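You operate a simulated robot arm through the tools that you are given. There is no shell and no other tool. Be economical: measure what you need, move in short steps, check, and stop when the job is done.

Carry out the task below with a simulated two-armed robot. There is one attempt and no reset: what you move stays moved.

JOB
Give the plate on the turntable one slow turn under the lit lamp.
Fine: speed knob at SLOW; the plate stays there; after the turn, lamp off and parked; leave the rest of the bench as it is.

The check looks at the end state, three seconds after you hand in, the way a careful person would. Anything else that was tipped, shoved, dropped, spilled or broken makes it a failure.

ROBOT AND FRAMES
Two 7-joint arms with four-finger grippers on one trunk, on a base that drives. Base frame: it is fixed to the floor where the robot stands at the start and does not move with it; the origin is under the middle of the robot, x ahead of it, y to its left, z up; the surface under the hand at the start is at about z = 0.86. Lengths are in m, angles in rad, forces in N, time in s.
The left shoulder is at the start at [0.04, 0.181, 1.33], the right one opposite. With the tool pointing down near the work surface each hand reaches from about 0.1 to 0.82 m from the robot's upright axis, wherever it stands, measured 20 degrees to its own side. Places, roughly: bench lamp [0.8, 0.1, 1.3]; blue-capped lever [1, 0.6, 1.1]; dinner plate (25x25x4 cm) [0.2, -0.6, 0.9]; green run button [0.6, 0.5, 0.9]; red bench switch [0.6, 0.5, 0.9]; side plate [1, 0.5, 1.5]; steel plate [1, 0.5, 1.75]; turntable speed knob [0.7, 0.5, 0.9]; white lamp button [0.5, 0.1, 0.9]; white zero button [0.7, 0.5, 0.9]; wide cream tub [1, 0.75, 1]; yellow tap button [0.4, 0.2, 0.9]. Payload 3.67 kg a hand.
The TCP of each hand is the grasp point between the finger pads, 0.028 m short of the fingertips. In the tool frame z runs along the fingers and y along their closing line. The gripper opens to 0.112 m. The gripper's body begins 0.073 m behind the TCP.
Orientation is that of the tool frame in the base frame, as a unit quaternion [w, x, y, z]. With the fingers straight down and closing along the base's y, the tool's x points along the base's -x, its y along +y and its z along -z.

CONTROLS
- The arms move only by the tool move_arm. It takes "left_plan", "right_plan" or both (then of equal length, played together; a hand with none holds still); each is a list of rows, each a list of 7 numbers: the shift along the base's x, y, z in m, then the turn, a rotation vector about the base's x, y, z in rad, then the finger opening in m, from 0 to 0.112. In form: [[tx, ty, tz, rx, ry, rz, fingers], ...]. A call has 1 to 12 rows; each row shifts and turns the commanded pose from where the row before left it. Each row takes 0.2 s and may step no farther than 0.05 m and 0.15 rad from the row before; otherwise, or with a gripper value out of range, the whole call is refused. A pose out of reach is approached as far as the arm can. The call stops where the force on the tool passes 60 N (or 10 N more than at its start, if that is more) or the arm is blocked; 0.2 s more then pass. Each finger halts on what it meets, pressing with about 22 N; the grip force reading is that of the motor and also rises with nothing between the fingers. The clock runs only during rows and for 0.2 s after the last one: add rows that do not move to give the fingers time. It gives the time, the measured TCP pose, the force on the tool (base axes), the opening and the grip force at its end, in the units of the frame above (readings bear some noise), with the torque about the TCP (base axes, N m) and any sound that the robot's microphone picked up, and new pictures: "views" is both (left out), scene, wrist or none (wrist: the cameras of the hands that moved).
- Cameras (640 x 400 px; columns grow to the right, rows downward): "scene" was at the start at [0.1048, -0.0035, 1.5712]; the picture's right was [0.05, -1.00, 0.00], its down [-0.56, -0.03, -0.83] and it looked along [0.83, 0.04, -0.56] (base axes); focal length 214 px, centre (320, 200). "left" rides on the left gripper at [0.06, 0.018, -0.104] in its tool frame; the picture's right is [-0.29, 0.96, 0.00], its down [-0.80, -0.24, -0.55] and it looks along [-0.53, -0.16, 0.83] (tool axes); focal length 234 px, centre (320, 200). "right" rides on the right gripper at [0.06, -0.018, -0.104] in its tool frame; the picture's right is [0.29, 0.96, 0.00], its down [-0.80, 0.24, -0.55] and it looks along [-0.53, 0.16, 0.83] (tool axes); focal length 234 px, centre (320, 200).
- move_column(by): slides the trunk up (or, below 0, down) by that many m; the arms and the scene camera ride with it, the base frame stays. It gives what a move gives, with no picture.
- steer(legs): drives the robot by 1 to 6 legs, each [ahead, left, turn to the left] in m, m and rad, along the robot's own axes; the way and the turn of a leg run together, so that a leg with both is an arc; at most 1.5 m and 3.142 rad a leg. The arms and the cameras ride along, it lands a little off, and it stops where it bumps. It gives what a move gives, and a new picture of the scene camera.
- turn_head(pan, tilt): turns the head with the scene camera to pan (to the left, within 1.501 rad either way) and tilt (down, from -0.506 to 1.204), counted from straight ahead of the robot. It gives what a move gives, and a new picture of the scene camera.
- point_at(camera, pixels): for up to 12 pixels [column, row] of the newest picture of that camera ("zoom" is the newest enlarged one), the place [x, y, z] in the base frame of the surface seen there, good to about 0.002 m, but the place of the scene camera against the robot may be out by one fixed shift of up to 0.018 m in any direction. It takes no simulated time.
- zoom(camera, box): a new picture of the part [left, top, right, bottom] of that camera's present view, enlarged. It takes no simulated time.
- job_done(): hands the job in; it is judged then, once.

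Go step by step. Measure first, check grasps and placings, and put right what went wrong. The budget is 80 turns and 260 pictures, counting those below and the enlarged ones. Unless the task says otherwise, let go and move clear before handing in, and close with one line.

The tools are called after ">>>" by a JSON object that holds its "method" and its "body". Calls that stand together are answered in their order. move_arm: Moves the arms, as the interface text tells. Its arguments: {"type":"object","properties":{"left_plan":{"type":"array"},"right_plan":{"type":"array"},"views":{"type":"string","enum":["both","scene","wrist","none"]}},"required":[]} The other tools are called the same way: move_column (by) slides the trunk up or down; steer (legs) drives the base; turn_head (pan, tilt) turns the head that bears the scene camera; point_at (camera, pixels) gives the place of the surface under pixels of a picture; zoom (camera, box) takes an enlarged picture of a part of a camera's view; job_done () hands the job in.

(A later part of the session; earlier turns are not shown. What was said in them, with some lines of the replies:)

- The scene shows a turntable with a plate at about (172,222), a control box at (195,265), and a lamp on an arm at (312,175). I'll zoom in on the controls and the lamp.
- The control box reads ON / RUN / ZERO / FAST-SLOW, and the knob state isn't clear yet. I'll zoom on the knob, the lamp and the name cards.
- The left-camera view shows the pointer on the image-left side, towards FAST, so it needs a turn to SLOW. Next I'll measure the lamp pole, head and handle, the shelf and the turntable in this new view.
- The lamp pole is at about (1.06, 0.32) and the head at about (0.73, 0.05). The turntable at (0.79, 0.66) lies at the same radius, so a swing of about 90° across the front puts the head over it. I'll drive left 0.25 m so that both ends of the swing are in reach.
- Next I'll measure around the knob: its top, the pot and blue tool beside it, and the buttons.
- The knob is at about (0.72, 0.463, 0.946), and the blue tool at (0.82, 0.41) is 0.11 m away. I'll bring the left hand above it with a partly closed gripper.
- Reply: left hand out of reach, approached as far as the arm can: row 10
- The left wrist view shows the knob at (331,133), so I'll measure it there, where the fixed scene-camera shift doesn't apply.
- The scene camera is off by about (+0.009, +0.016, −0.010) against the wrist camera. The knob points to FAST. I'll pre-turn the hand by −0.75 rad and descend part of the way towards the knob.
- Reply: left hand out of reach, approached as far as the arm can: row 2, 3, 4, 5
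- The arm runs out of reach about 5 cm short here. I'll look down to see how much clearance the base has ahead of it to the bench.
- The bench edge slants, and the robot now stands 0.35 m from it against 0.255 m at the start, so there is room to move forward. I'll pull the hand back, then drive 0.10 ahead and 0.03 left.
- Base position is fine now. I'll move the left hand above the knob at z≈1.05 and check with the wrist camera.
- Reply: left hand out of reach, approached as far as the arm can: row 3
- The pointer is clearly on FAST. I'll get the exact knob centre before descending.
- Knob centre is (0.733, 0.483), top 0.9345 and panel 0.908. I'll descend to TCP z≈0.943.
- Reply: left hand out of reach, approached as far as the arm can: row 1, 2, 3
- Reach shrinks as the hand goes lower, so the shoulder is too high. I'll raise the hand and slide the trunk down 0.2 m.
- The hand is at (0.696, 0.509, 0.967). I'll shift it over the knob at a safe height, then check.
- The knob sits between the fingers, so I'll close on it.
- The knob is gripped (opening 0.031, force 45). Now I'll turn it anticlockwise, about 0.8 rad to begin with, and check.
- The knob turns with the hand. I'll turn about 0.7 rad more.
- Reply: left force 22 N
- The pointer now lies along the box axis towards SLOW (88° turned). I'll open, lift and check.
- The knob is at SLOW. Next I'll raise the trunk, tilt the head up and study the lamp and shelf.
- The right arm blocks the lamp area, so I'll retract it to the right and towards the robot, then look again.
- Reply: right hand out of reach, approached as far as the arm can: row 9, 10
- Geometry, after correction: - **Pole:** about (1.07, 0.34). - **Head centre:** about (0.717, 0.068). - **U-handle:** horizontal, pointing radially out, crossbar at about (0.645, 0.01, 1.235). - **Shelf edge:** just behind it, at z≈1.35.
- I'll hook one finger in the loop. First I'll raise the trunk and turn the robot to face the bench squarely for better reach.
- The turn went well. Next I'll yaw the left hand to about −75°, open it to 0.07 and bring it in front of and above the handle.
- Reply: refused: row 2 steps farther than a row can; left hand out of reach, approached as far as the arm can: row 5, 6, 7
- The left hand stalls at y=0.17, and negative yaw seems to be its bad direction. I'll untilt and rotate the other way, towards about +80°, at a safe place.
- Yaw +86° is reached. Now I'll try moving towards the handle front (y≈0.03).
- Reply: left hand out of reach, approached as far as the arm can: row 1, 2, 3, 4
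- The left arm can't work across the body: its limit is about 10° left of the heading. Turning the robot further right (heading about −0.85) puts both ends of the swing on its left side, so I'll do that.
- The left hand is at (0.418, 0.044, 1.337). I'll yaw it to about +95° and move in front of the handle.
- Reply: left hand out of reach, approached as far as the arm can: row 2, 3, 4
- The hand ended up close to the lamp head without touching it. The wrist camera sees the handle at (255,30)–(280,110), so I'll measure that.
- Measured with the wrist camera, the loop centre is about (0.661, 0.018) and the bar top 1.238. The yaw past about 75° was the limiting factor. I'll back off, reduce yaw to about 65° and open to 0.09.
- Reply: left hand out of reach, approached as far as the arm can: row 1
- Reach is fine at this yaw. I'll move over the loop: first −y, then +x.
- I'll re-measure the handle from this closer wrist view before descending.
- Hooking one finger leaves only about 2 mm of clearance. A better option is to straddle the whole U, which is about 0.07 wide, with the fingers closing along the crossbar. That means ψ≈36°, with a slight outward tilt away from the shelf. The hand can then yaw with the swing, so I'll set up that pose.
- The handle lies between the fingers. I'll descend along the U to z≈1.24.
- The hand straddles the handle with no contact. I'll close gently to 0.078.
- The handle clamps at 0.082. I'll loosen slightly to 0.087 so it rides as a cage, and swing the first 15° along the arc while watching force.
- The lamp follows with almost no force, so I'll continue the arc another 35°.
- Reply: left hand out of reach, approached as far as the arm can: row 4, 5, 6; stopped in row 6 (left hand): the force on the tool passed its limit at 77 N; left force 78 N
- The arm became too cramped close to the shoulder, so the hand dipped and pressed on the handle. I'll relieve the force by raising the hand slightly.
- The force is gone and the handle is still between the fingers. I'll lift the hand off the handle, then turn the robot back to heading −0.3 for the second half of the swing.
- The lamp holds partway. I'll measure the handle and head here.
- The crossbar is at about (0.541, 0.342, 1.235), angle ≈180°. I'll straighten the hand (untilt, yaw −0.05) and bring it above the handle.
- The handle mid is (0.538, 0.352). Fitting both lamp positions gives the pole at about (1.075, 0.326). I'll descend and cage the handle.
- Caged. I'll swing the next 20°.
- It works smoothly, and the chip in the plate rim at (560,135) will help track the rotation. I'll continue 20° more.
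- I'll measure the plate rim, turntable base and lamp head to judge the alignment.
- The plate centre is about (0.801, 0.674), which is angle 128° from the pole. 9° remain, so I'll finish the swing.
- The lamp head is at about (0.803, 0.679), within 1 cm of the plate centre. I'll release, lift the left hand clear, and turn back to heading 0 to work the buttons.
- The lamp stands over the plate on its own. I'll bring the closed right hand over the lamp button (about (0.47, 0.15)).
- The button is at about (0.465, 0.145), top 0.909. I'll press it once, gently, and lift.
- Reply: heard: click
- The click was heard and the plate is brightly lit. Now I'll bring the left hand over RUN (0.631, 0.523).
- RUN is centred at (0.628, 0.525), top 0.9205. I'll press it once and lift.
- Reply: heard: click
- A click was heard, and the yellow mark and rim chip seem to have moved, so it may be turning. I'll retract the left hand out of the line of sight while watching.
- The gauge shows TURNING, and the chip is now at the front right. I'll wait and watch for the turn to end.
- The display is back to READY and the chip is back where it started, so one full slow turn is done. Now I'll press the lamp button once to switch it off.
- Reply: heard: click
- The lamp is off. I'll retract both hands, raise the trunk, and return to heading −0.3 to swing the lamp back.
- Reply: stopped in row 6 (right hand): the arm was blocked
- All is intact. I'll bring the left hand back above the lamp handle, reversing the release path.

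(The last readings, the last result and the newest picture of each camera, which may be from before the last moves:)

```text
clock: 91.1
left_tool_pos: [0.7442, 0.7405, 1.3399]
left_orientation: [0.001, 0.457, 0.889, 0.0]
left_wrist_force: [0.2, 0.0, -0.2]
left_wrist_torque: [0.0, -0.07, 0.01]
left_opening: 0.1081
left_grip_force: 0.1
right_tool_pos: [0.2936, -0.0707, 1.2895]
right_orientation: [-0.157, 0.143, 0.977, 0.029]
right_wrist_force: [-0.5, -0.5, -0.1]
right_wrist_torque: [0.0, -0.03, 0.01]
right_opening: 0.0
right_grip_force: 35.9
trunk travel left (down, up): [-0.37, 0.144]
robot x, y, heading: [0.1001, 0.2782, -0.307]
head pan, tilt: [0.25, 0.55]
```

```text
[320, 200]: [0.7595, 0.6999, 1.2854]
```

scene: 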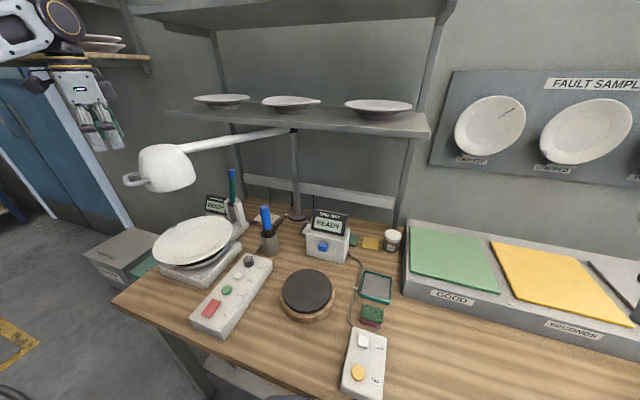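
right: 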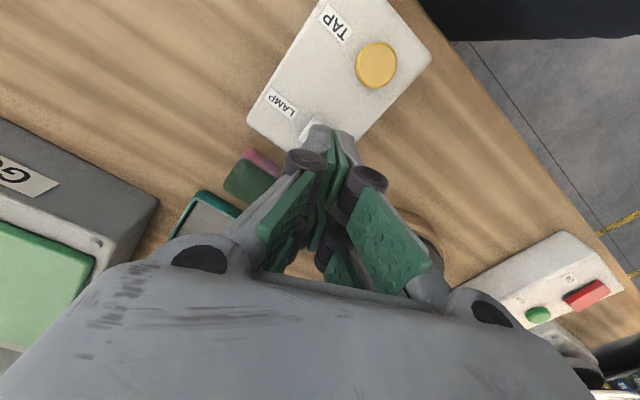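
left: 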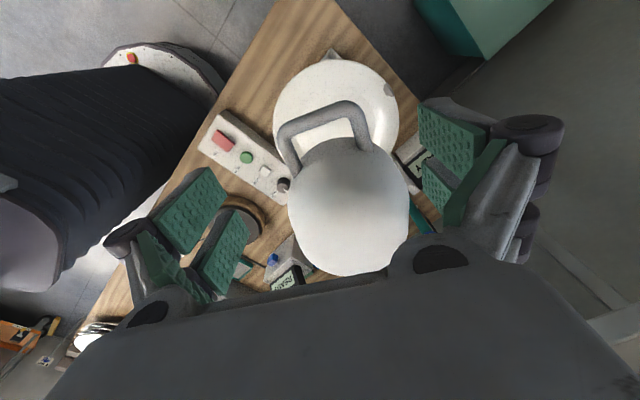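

>>> {"method": "move_arm", "body": {"left_plan": [[0.002, 0, -0.034, 0, 0, 0, 0.108], [0, 0, -0.035, 0, 0, 0, 0.108], [0, 0, -0.034, 0, 0, 0, 0.108], [0, 0, 0, 0, 0, 0, 0.088], [0, 0, 0, 0, 0, 0, 0.088]], "views": "wrist"}}

```text
clock: 92.3
left_tool_pos: [0.7484, 0.7407, 1.236]
left_orientation: [0.0, 0.457, 0.889, -0.001]
left_wrist_force: [-0.3, 0.8, 0.5]
left_wrist_torque: [0.0, -0.03, 0.05]
left_opening: 0.088
left_grip_force: 0.0
right_tool_pos: [0.2955, -0.0705, 1.2907]
right_orientation: [-0.157, 0.142, 0.977, 0.03]
right_wrist_force: [0.0, 0.1, 0.1]
right_wrist_torque: [0.0, -0.02, -0.02]
right_opening: 0.0
right_grip_force: 35.6
trunk travel left (down, up): [-0.37, 0.144]
robot x, y, heading: [0.0989, 0.2766, -0.305]
head pan, tilt: [0.25, 0.55]
```

left: 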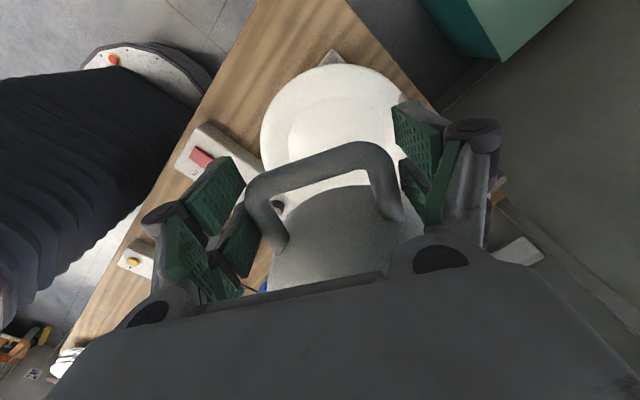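

Caged with no force. I'll swing back to about 187°.

>>> {"method": "move_arm", "body": {"left_plan": [[-0.0275, -0.0233, 0, 0, 0, 0.068, 0.088], [-0.0327, -0.0324, 0, 0, 0, 0.0873, 0.088], [-0.0298, -0.0351, 0, 0, 0, 0.0873, 0.088], [-0.0266, -0.0376, 0, 0, 0, 0.0873, 0.088], [-0.0233, -0.0397, 0, 0, 0, 0.0873, 0.088], [-0.0197, -0.0417, 0, 0, 0, 0.0873, 0.088], [-0.0159, -0.0432, 0, 0, 0, 0.0873, 0.088], [-0.0122, -0.0444, 0, 0, 0, 0.0873, 0.088], [-0.0082, -0.0453, 0, 0, 0, 0.0873, 0.088], [-0.0043, -0.0459, 0, 0, 0, 0.0873, 0.088], [-0.0002, -0.0461, 0, 0, 0, 0.0873, 0.088], [0.0038, -0.0459, 0, 0, 0, 0.0873, 0.088]]}}

```text
clock: 94.9
left_tool_pos: [0.5517, 0.2554, 1.2343]
left_orientation: [-0.002, -0.04, 0.999, 0.0]
left_wrist_force: [0.2, -0.8, -0.2]
left_wrist_torque: [0.02, -0.04, 0.0]
left_opening: 0.0883
left_grip_force: 0.1
right_tool_pos: [0.2971, -0.0715, 1.2889]
right_orientation: [-0.157, 0.144, 0.977, 0.03]
right_wrist_force: [-0.2, -0.7, 0.3]
right_wrist_torque: [0.0, 0.06, 0.0]
right_opening: 0.0002
right_grip_force: 36.2
trunk travel left (down, up): [-0.37, 0.144]
robot x, y, heading: [0.0978, 0.2781, -0.308]
head pan, tilt: [0.25, 0.55]
```

scene: 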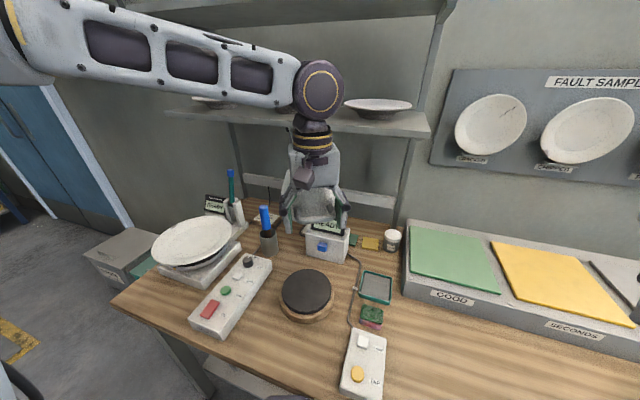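
left: 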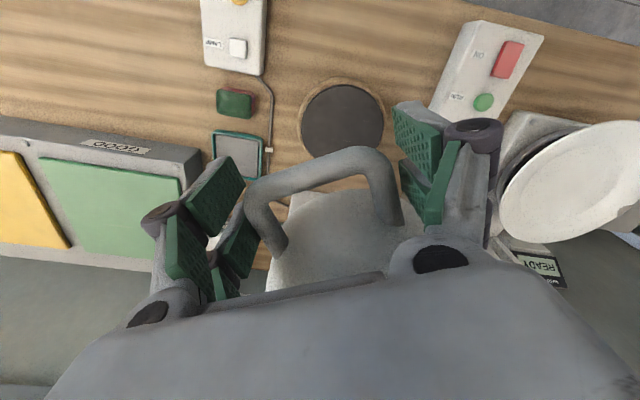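

Good. I'll do one more 5° step, then lift off and turn to heading −0.85 for the last stretch.

>>> {"method": "move_arm", "body": {"left_plan": [[0.0077, -0.0454, 0, 0, 0, 0.0873, 0.088], [0, 0, 0, 0, 0, 0, 0.108], [0, 0, 0.03, 0, 0, 0, 0.108], [0, 0, 0.04, 0, 0, 0, 0.108], [-0.03, 0, 0.035, 0, 0, 0, 0.108], [-0.045, 0, 0, 0, 0, 0, 0.108], [-0.045, 0, 0, 0, 0, 0, 0.108]], "views": "scene"}}

>>> {"method": "steer", "body": {"legs": [[0, 0, -0.55]]}}

>>> {"method": "turn_head", "body": {"pan": 0.6, "tilt": 0.35}}

```text
clock: 96.5
left_tool_pos: [0.4364, 0.2143, 1.3424]
left_orientation: [0.001, -0.082, 0.997, -0.001]
left_wrist_force: [-0.5, 0.2, 0.4]
left_wrist_torque: [0.04, -0.02, 0.04]
left_opening: 0.108
left_grip_force: 0.1
right_tool_pos: [0.2954, -0.071, 1.2903]
right_orientation: [-0.158, 0.143, 0.977, 0.03]
right_wrist_force: [-0.3, -0.4, -0.4]
right_wrist_torque: [0.01, -0.01, 0.03]
right_opening: 0.0
right_grip_force: 35.5
trunk travel left (down, up): [-0.37, 0.144]
robot x, y, heading: [0.1003, 0.2769, -0.312]
head pan, tilt: [0.25, 0.55]
```

scene: 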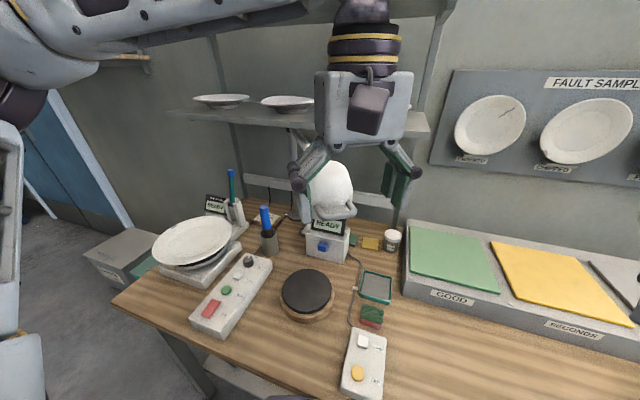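

```text
clock: 98.5
left_tool_pos: [0.3548, 0.0447, 1.3431]
left_orientation: [-0.001, 0.193, 0.981, -0.001]
left_wrist_force: [-0.4, -0.1, -0.3]
left_wrist_torque: [0.0, 0.02, 0.03]
left_opening: 0.1082
left_grip_force: 0.1
right_tool_pos: [0.084, -0.1223, 1.2897]
right_orientation: [-0.143, 0.403, 0.901, 0.071]
right_wrist_force: [0.8, -0.5, -0.2]
right_wrist_torque: [-0.03, 0.01, -0.02]
right_opening: 0.0002
right_grip_force: 35.2
trunk travel left (down, up): [-0.37, 0.144]
robot x, y, heading: [0.0997, 0.2749, -0.858]
head pan, tilt: [0.25, 0.55]
```

scene: 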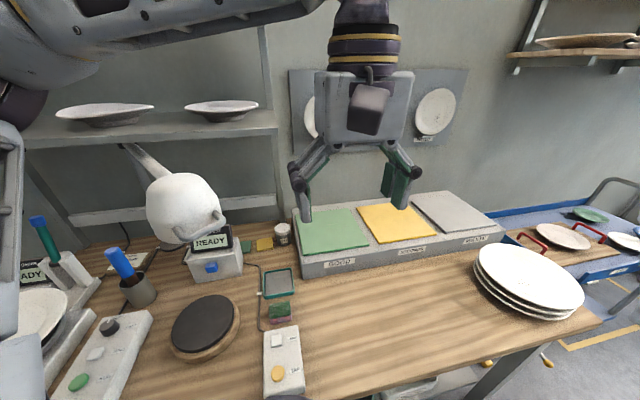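

```text
clock: 99.4
left_tool_pos: [0.3534, 0.0452, 1.3444]
left_orientation: [-0.001, 0.193, 0.981, -0.001]
left_wrist_force: [-0.8, -0.3, 0.5]
left_wrist_torque: [0.0, -0.01, -0.01]
left_opening: 0.1083
left_grip_force: 0.1
right_tool_pos: [0.0833, -0.1223, 1.2899]
right_orientation: [-0.143, 0.403, 0.901, 0.072]
right_wrist_force: [1.3, -0.2, -0.8]
right_wrist_torque: [-0.01, 0.06, -0.02]
right_opening: 0.0
right_grip_force: 35.7
trunk travel left (down, up): [-0.37, 0.144]
robot x, y, heading: [0.101, 0.2802, -0.86]
head pan, tilt: [0.6, 0.351]
```

scene: 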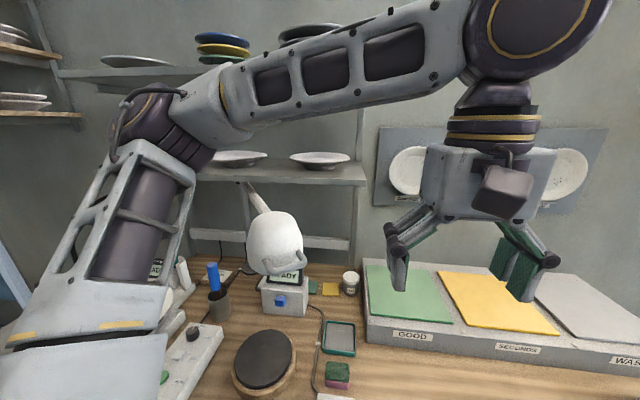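

The lamp is at about 192°. I'll set the hand yaw to about +10° with a slight tilt and approach the handle.

>>> {"method": "move_arm", "body": {"left_plan": [[0.032, 0.034, 0, 0, 0, 0.139, 0.108], [0.032, 0.034, 0, 0, 0, 0.139, 0.108], [0.032, 0.034, 0, 0, 0, 0.139, 0.108], [0.032, 0.034, 0, 0, 0, 0.139, 0.108], [0.034, 0.033, 0, 0, 0, 0, 0.108], [0, 0, 0, 0.0265, -0.122, 0, 0.108], [0, 0, 0, 0.0265, -0.122, 0, 0.108], [0, 0, 0, 0, 0, 0, 0.108]]}}

```text
clock: 101.2
left_tool_pos: [0.5171, 0.214, 1.3438]
left_orientation: [0.124, -0.083, 0.989, 0.015]
left_wrist_force: [0.0, 0.0, -0.3]
left_wrist_torque: [-0.03, -0.01, 0.01]
left_opening: 0.1079
left_grip_force: 0.1
right_tool_pos: [0.0854, -0.1209, 1.2911]
right_orientation: [-0.144, 0.404, 0.901, 0.07]
right_wrist_force: [0.6, -0.3, -0.1]
right_wrist_torque: [0.0, 0.05, 0.0]
right_opening: 0.0
right_grip_force: 35.3
trunk travel left (down, up): [-0.37, 0.144]
robot x, y, heading: [0.0958, 0.2739, -0.858]
head pan, tilt: [0.6, 0.351]
```

scene: 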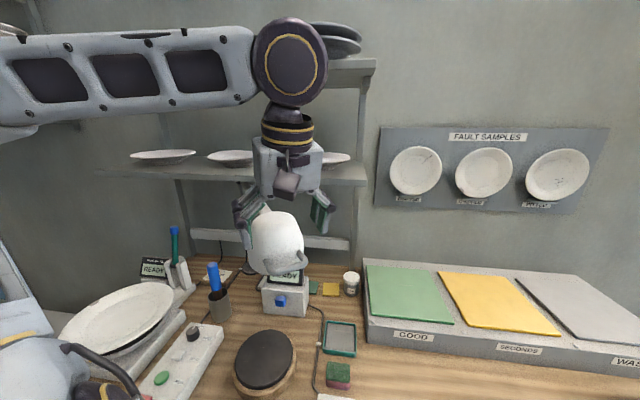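
left: 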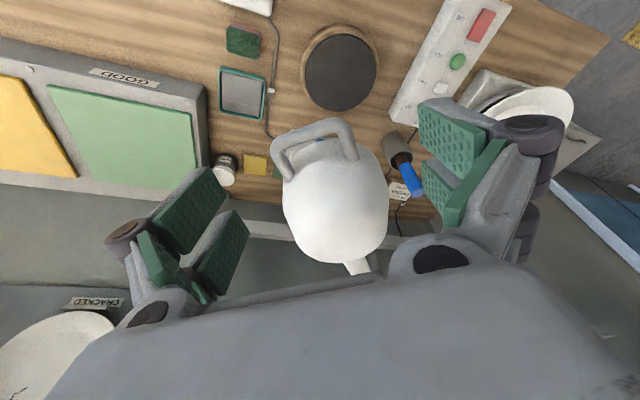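

>>> {"method": "point_at", "body": {"camera": "left", "pixels": [[275, 142], [310, 130], [346, 124], [286, 172], [353, 152]]}}

```text
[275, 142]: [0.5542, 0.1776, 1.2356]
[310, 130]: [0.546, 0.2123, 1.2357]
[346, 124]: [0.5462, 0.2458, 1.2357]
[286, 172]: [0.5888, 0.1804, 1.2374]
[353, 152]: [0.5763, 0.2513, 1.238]
```

The bar mid is at (0.548, 0.212) as predicted. I'll descend and cage it.

>>> {"method": "move_arm", "body": {"left_plan": [[0.02, 0, -0.02, 0, 0, 0, 0.108], [0.012, 0, -0.03, 0, 0, 0, 0.108], [0.008, 0, -0.03, 0, 0, 0, 0.108], [0, 0, -0.028, 0, 0, 0, 0.108], [0, 0, 0, 0, 0, 0, 0.088], [0, 0, 0, 0, 0, 0, 0.088]]}}

```text
clock: 102.6
left_tool_pos: [0.5556, 0.2137, 1.2354]
left_orientation: [0.125, -0.084, 0.989, 0.015]
left_wrist_force: [-0.3, -0.3, 0.9]
left_wrist_torque: [-0.01, 0.0, 0.03]
left_opening: 0.0881
left_grip_force: 0.0
right_tool_pos: [0.0841, -0.1228, 1.2906]
right_orientation: [-0.143, 0.404, 0.901, 0.071]
right_wrist_force: [0.5, 0.2, -0.1]
right_wrist_torque: [-0.01, 0.0, 0.01]
right_opening: 0.0
right_grip_force: 35.6
trunk travel left (down, up): [-0.37, 0.144]
robot x, y, heading: [0.1001, 0.279, -0.857]
head pan, tilt: [0.6, 0.351]
```

scene: 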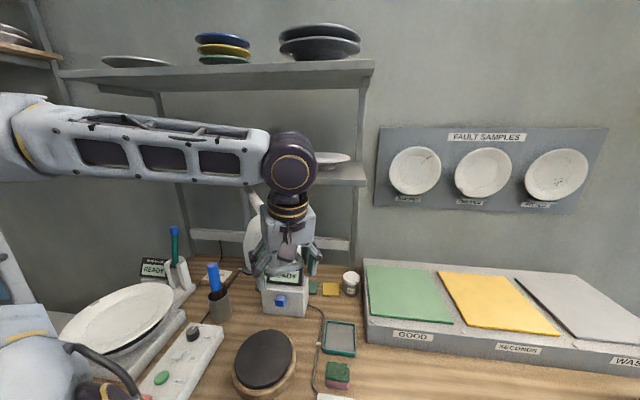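
left: 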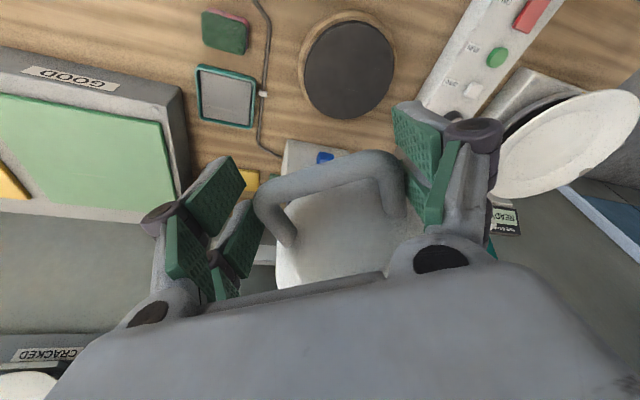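

Caged again. I'll swing the last 25° to the parked place and then clamp gently there to centre it.

>>> {"method": "move_arm", "body": {"left_plan": [[0.012, -0.0455, 0, 0, 0, 0.0887, 0.088], [0.0159, -0.0441, 0, 0, 0, 0.0887, 0.088], [0.0197, -0.0426, 0, 0, 0, 0.0887, 0.088], [0.0235, -0.0407, 0, 0, 0, 0.0887, 0.088], [0.03, -0.0375, 0, 0, 0, 0.0887, 0.088], [0, 0, 0, 0, 0, 0, 0.088]]}}

```text
clock: 104.0
left_tool_pos: [0.6573, 0.0053, 1.2349]
left_orientation: [0.119, -0.299, 0.946, 0.042]
left_wrist_force: [-0.2, -0.2, 0.5]
left_wrist_torque: [-0.02, -0.02, 0.0]
left_opening: 0.0882
left_grip_force: 0.1
right_tool_pos: [0.083, -0.1207, 1.2896]
right_orientation: [-0.143, 0.403, 0.901, 0.071]
right_wrist_force: [-0.6, -0.3, 0.6]
right_wrist_torque: [0.01, 0.0, -0.01]
right_opening: 0.0002
right_grip_force: 36.1
trunk travel left (down, up): [-0.37, 0.144]
robot x, y, heading: [0.0986, 0.278, -0.855]
head pan, tilt: [0.6, 0.351]
```

scene: 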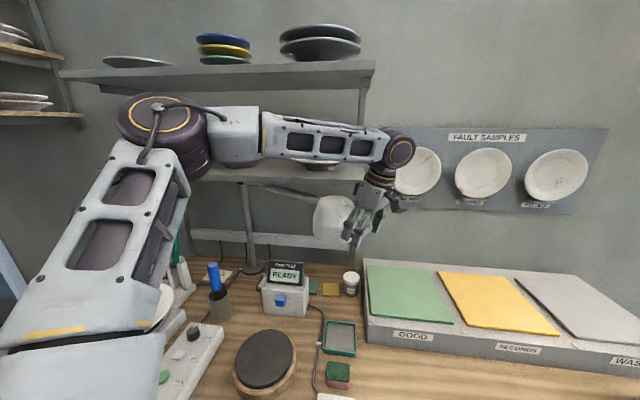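
left: 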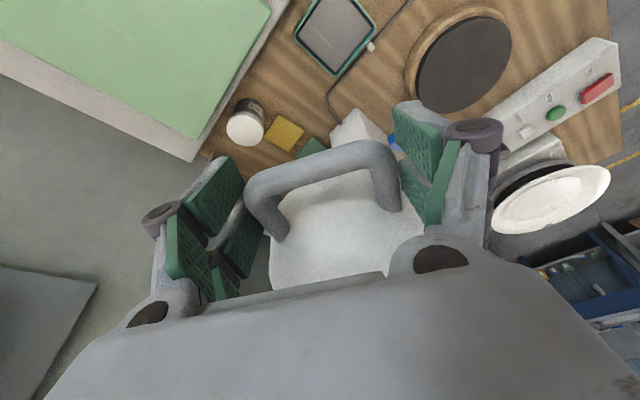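

The view matches the original parked view. I'll nudge to the original spot, clamp briefly to centre, then open and lift away.

>>> {"method": "move_arm", "body": {"left_plan": [[0.0005, -0.0017, 0, 0, 0, 0, 0.088], [0, 0, 0, 0, 0, 0, 0.08], [0, 0, 0, 0, 0, 0, 0.08], [0, 0, 0, 0, 0, 0, 0.108], [0, 0, 0, 0, 0, 0, 0.108], [-0.004, 0, 0.025, 0, 0, 0, 0.108], [-0.004, 0, 0.027, 0, 0, 0, 0.108], [-0.004, 0, 0.027, 0, 0, 0, 0.108], [0, 0, 0, 0, 0, 0, 0.108]]}}

>>> {"method": "point_at", "body": {"camera": "left", "pixels": [[268, 130], [305, 108], [345, 105]]}}

```text
clock: 106.0
left_tool_pos: [0.6473, 0.0014, 1.3128]
left_orientation: [0.117, -0.298, 0.946, 0.043]
left_wrist_force: [0.0, -0.4, -0.4]
left_wrist_torque: [0.01, 0.04, 0.02]
left_opening: 0.1079
left_grip_force: 0.0
right_tool_pos: [0.0851, -0.1216, 1.2892]
right_orientation: [-0.143, 0.403, 0.901, 0.071]
right_wrist_force: [0.5, -0.1, 0.3]
right_wrist_torque: [0.02, 0.0, -0.02]
right_opening: 0.0004
right_grip_force: 36.1
trunk travel left (down, up): [-0.37, 0.144]
robot x, y, heading: [0.0954, 0.2801, -0.856]
head pan, tilt: [0.6, 0.351]
```

scene: 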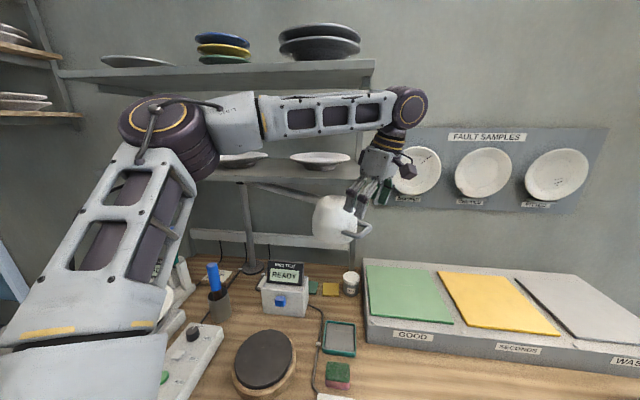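
left: 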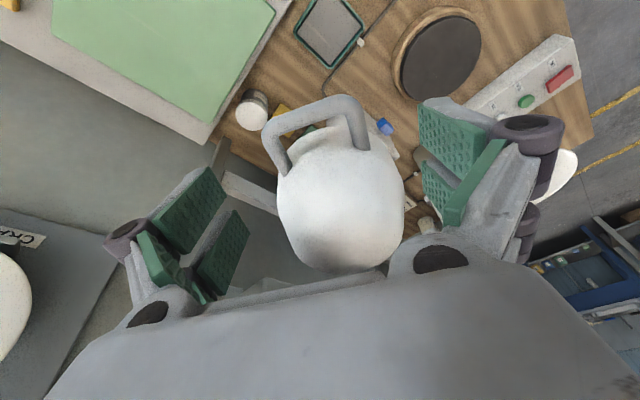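

```text
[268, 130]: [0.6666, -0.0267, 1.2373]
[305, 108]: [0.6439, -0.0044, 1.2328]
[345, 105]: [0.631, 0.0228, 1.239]
```

The handle corners are at (0.667, −0.027) and (0.631, 0.023), within about 2 mm of the original parked place. I'll retract the hand and inspect everything.

>>> {"method": "move_arm", "body": {"left_plan": [[-0.035, -0.02, 0.01, 0, 0, 0, 0.108], [-0.04, -0.02, 0.01, 0, 0, 0, 0.108], [-0.04, 0, 0, 0, 0, 0, 0.108], [-0.04, 0, 0, 0, 0, 0, 0.108], [-0.04, 0, 0, 0, 0, 0, 0.1]], "views": "none"}}

>>> {"method": "steer", "body": {"legs": [[0, 0, 0.6]]}}

>>> {"method": "turn_head", "body": {"pan": 0.3, "tilt": 0.5}}

>>> {"method": "zoom", "body": {"camera": "scene", "box": [140, 140, 400, 400]}}

```text
clock: 107.2
left_tool_pos: [0.4811, 0.0195, 1.3257]
left_orientation: [0.117, -0.299, 0.946, 0.042]
left_wrist_force: [-0.4, 0.1, 1.4]
left_wrist_torque: [-0.03, -0.04, -0.01]
left_opening: 0.0997
left_grip_force: 0.1
left hand out of reach, approached as far as the arm can: row 2, 3, 4, 5
right_tool_pos: [0.0835, -0.1209, 1.2884]
right_orientation: [-0.143, 0.404, 0.901, 0.071]
right_wrist_force: [0.3, 0.2, 0.0]
right_wrist_torque: [-0.02, -0.05, 0.01]
right_opening: 0.0
right_grip_force: 35.3
trunk travel left (down, up): [-0.37, 0.144]
robot x, y, heading: [0.0945, 0.2795, -0.857]
head pan, tilt: [0.6, 0.351]
```

```text
clock: 109.4
left_tool_pos: [0.5618, 0.2815, 1.3255]
left_orientation: [0.099, -0.567, 0.814, 0.076]
left_wrist_force: [-0.8, -0.8, 1.0]
left_wrist_torque: [-0.01, 0.02, 0.0]
left_opening: 0.1001
left_grip_force: 0.0
right_tool_pos: [0.3127, -0.0612, 1.2893]
right_orientation: [-0.159, 0.117, 0.98, 0.025]
right_wrist_force: [0.4, 0.0, -0.7]
right_wrist_torque: [-0.02, 0.04, -0.01]
right_opening: 0.0
right_grip_force: 35.7
trunk travel left (down, up): [-0.37, 0.144]
robot x, y, heading: [0.1003, 0.279, -0.254]
head pan, tilt: [0.6, 0.351]
```

scene: 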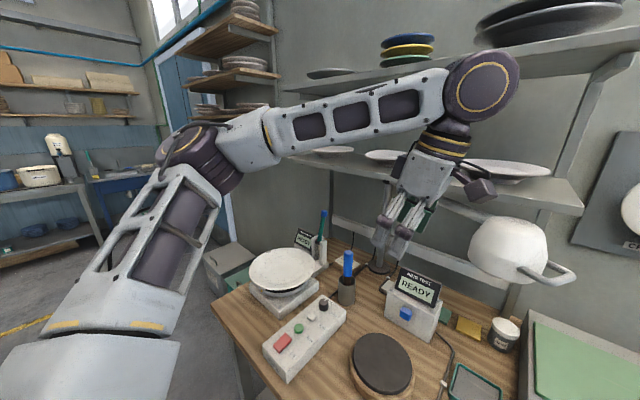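

```text
clock: 110.2
left_tool_pos: [0.5618, 0.2837, 1.3249]
left_orientation: [0.1, -0.566, 0.815, 0.076]
left_wrist_force: [0.1, -0.4, 0.1]
left_wrist_torque: [0.02, -0.02, -0.02]
left_opening: 0.1
left_grip_force: 0.0
right_tool_pos: [0.3137, -0.0586, 1.2904]
right_orientation: [-0.158, 0.117, 0.98, 0.025]
right_wrist_force: [0.2, 0.3, 0.2]
right_wrist_torque: [-0.02, 0.02, -0.02]
right_opening: 0.0
right_grip_force: 35.7
trunk travel left (down, up): [-0.37, 0.144]
robot x, y, heading: [0.0981, 0.278, -0.256]
head pan, tilt: [0.3, 0.499]
```

scene: 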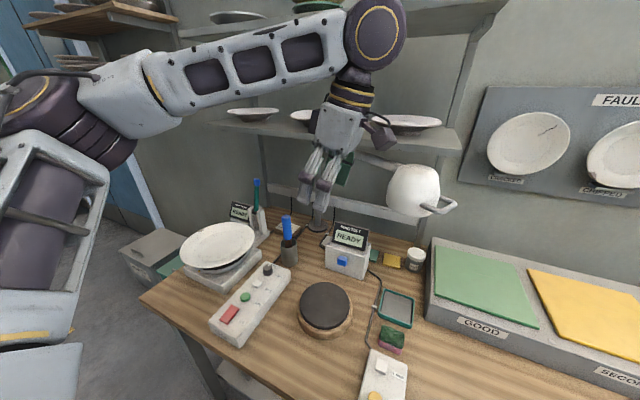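

```text
1.54 times, centred on (270, 270) of scene
```

zoom: 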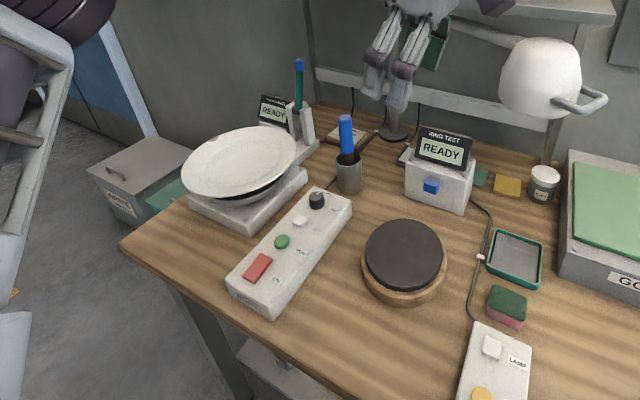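

Everything looks in order. A last close look at the knob, and at the right side of the bench.

>>> {"method": "zoom", "body": {"camera": "scene", "box": [200, 240, 300, 320]}}

>>> {"method": "move_arm", "body": {"left_plan": [[-0.04, 0.02, 0, 0, 0, 0, 0.1], [-0.04, 0.02, 0, 0, 0, 0, 0.1], [-0.04, 0.02, 0, 0, 0, 0, 0.1]], "views": "none"}}

>>> {"method": "turn_head", "body": {"pan": -0.5, "tilt": 0.6}}

```text
5.00 times, centred on (250, 280) of scene
```

zoom: 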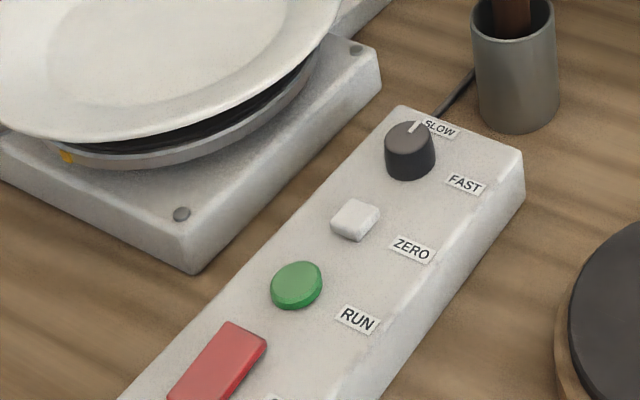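

```text
clock: 111.0
left_tool_pos: [0.4421, 0.3441, 1.3246]
left_orientation: [0.097, -0.567, 0.814, 0.075]
left_wrist_force: [-0.8, 1.5, 2.5]
left_wrist_torque: [-0.11, -0.14, -0.03]
left_opening: 0.1
left_grip_force: 0.5
right_tool_pos: [0.3125, -0.0593, 1.2903]
right_orientation: [-0.158, 0.117, 0.98, 0.025]
right_wrist_force: [0.3, 0.3, -0.3]
right_wrist_torque: [0.04, 0.02, 0.01]
right_opening: 0.0001
right_grip_force: 35.5
trunk travel left (down, up): [-0.37, 0.144]
robot x, y, heading: [0.0993, 0.2788, -0.257]
head pan, tilt: [0.3, 0.499]
```

```text
clock: 112.1
left_tool_pos: [0.4427, 0.3432, 1.3231]
left_orientation: [0.096, -0.566, 0.815, 0.078]
left_wrist_force: [0.5, -0.1, 0.3]
left_wrist_torque: [-0.03, 0.01, 0.01]
left_opening: 0.0998
left_grip_force: 0.1
right_tool_pos: [0.3139, -0.0602, 1.2895]
right_orientation: [-0.158, 0.118, 0.98, 0.026]
right_wrist_force: [-0.1, 0.4, 0.4]
right_wrist_torque: [-0.01, -0.03, 0.03]
right_opening: 0.0
right_grip_force: 35.9
trunk travel left (down, up): [-0.37, 0.144]
robot x, y, heading: [0.0987, 0.2764, -0.258]
head pan, tilt: [-0.499, 0.6]
```

scene: 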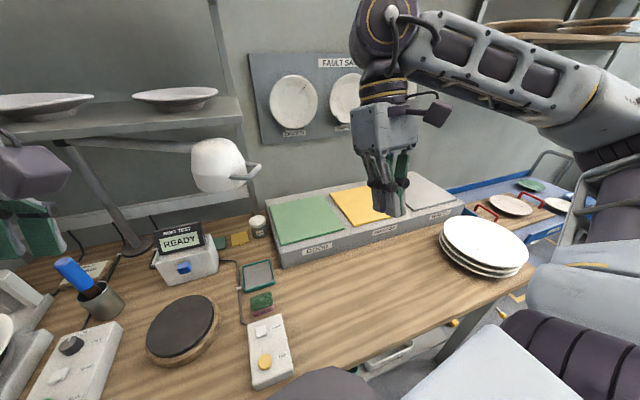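

The knob points to SLOW, the lamp is off and parked, the plate is on the turntable, and the rest of the bench looks undisturbed. I'm handing in.

>>> {"method": "job_done", "body": {}}

```text
The job is handed in.
```

The plate had one full slow turn under the lit lamp; the knob is at SLOW, the plate is still on the turntable, and the lamp is off and back within about 2 mm of where it was parked.
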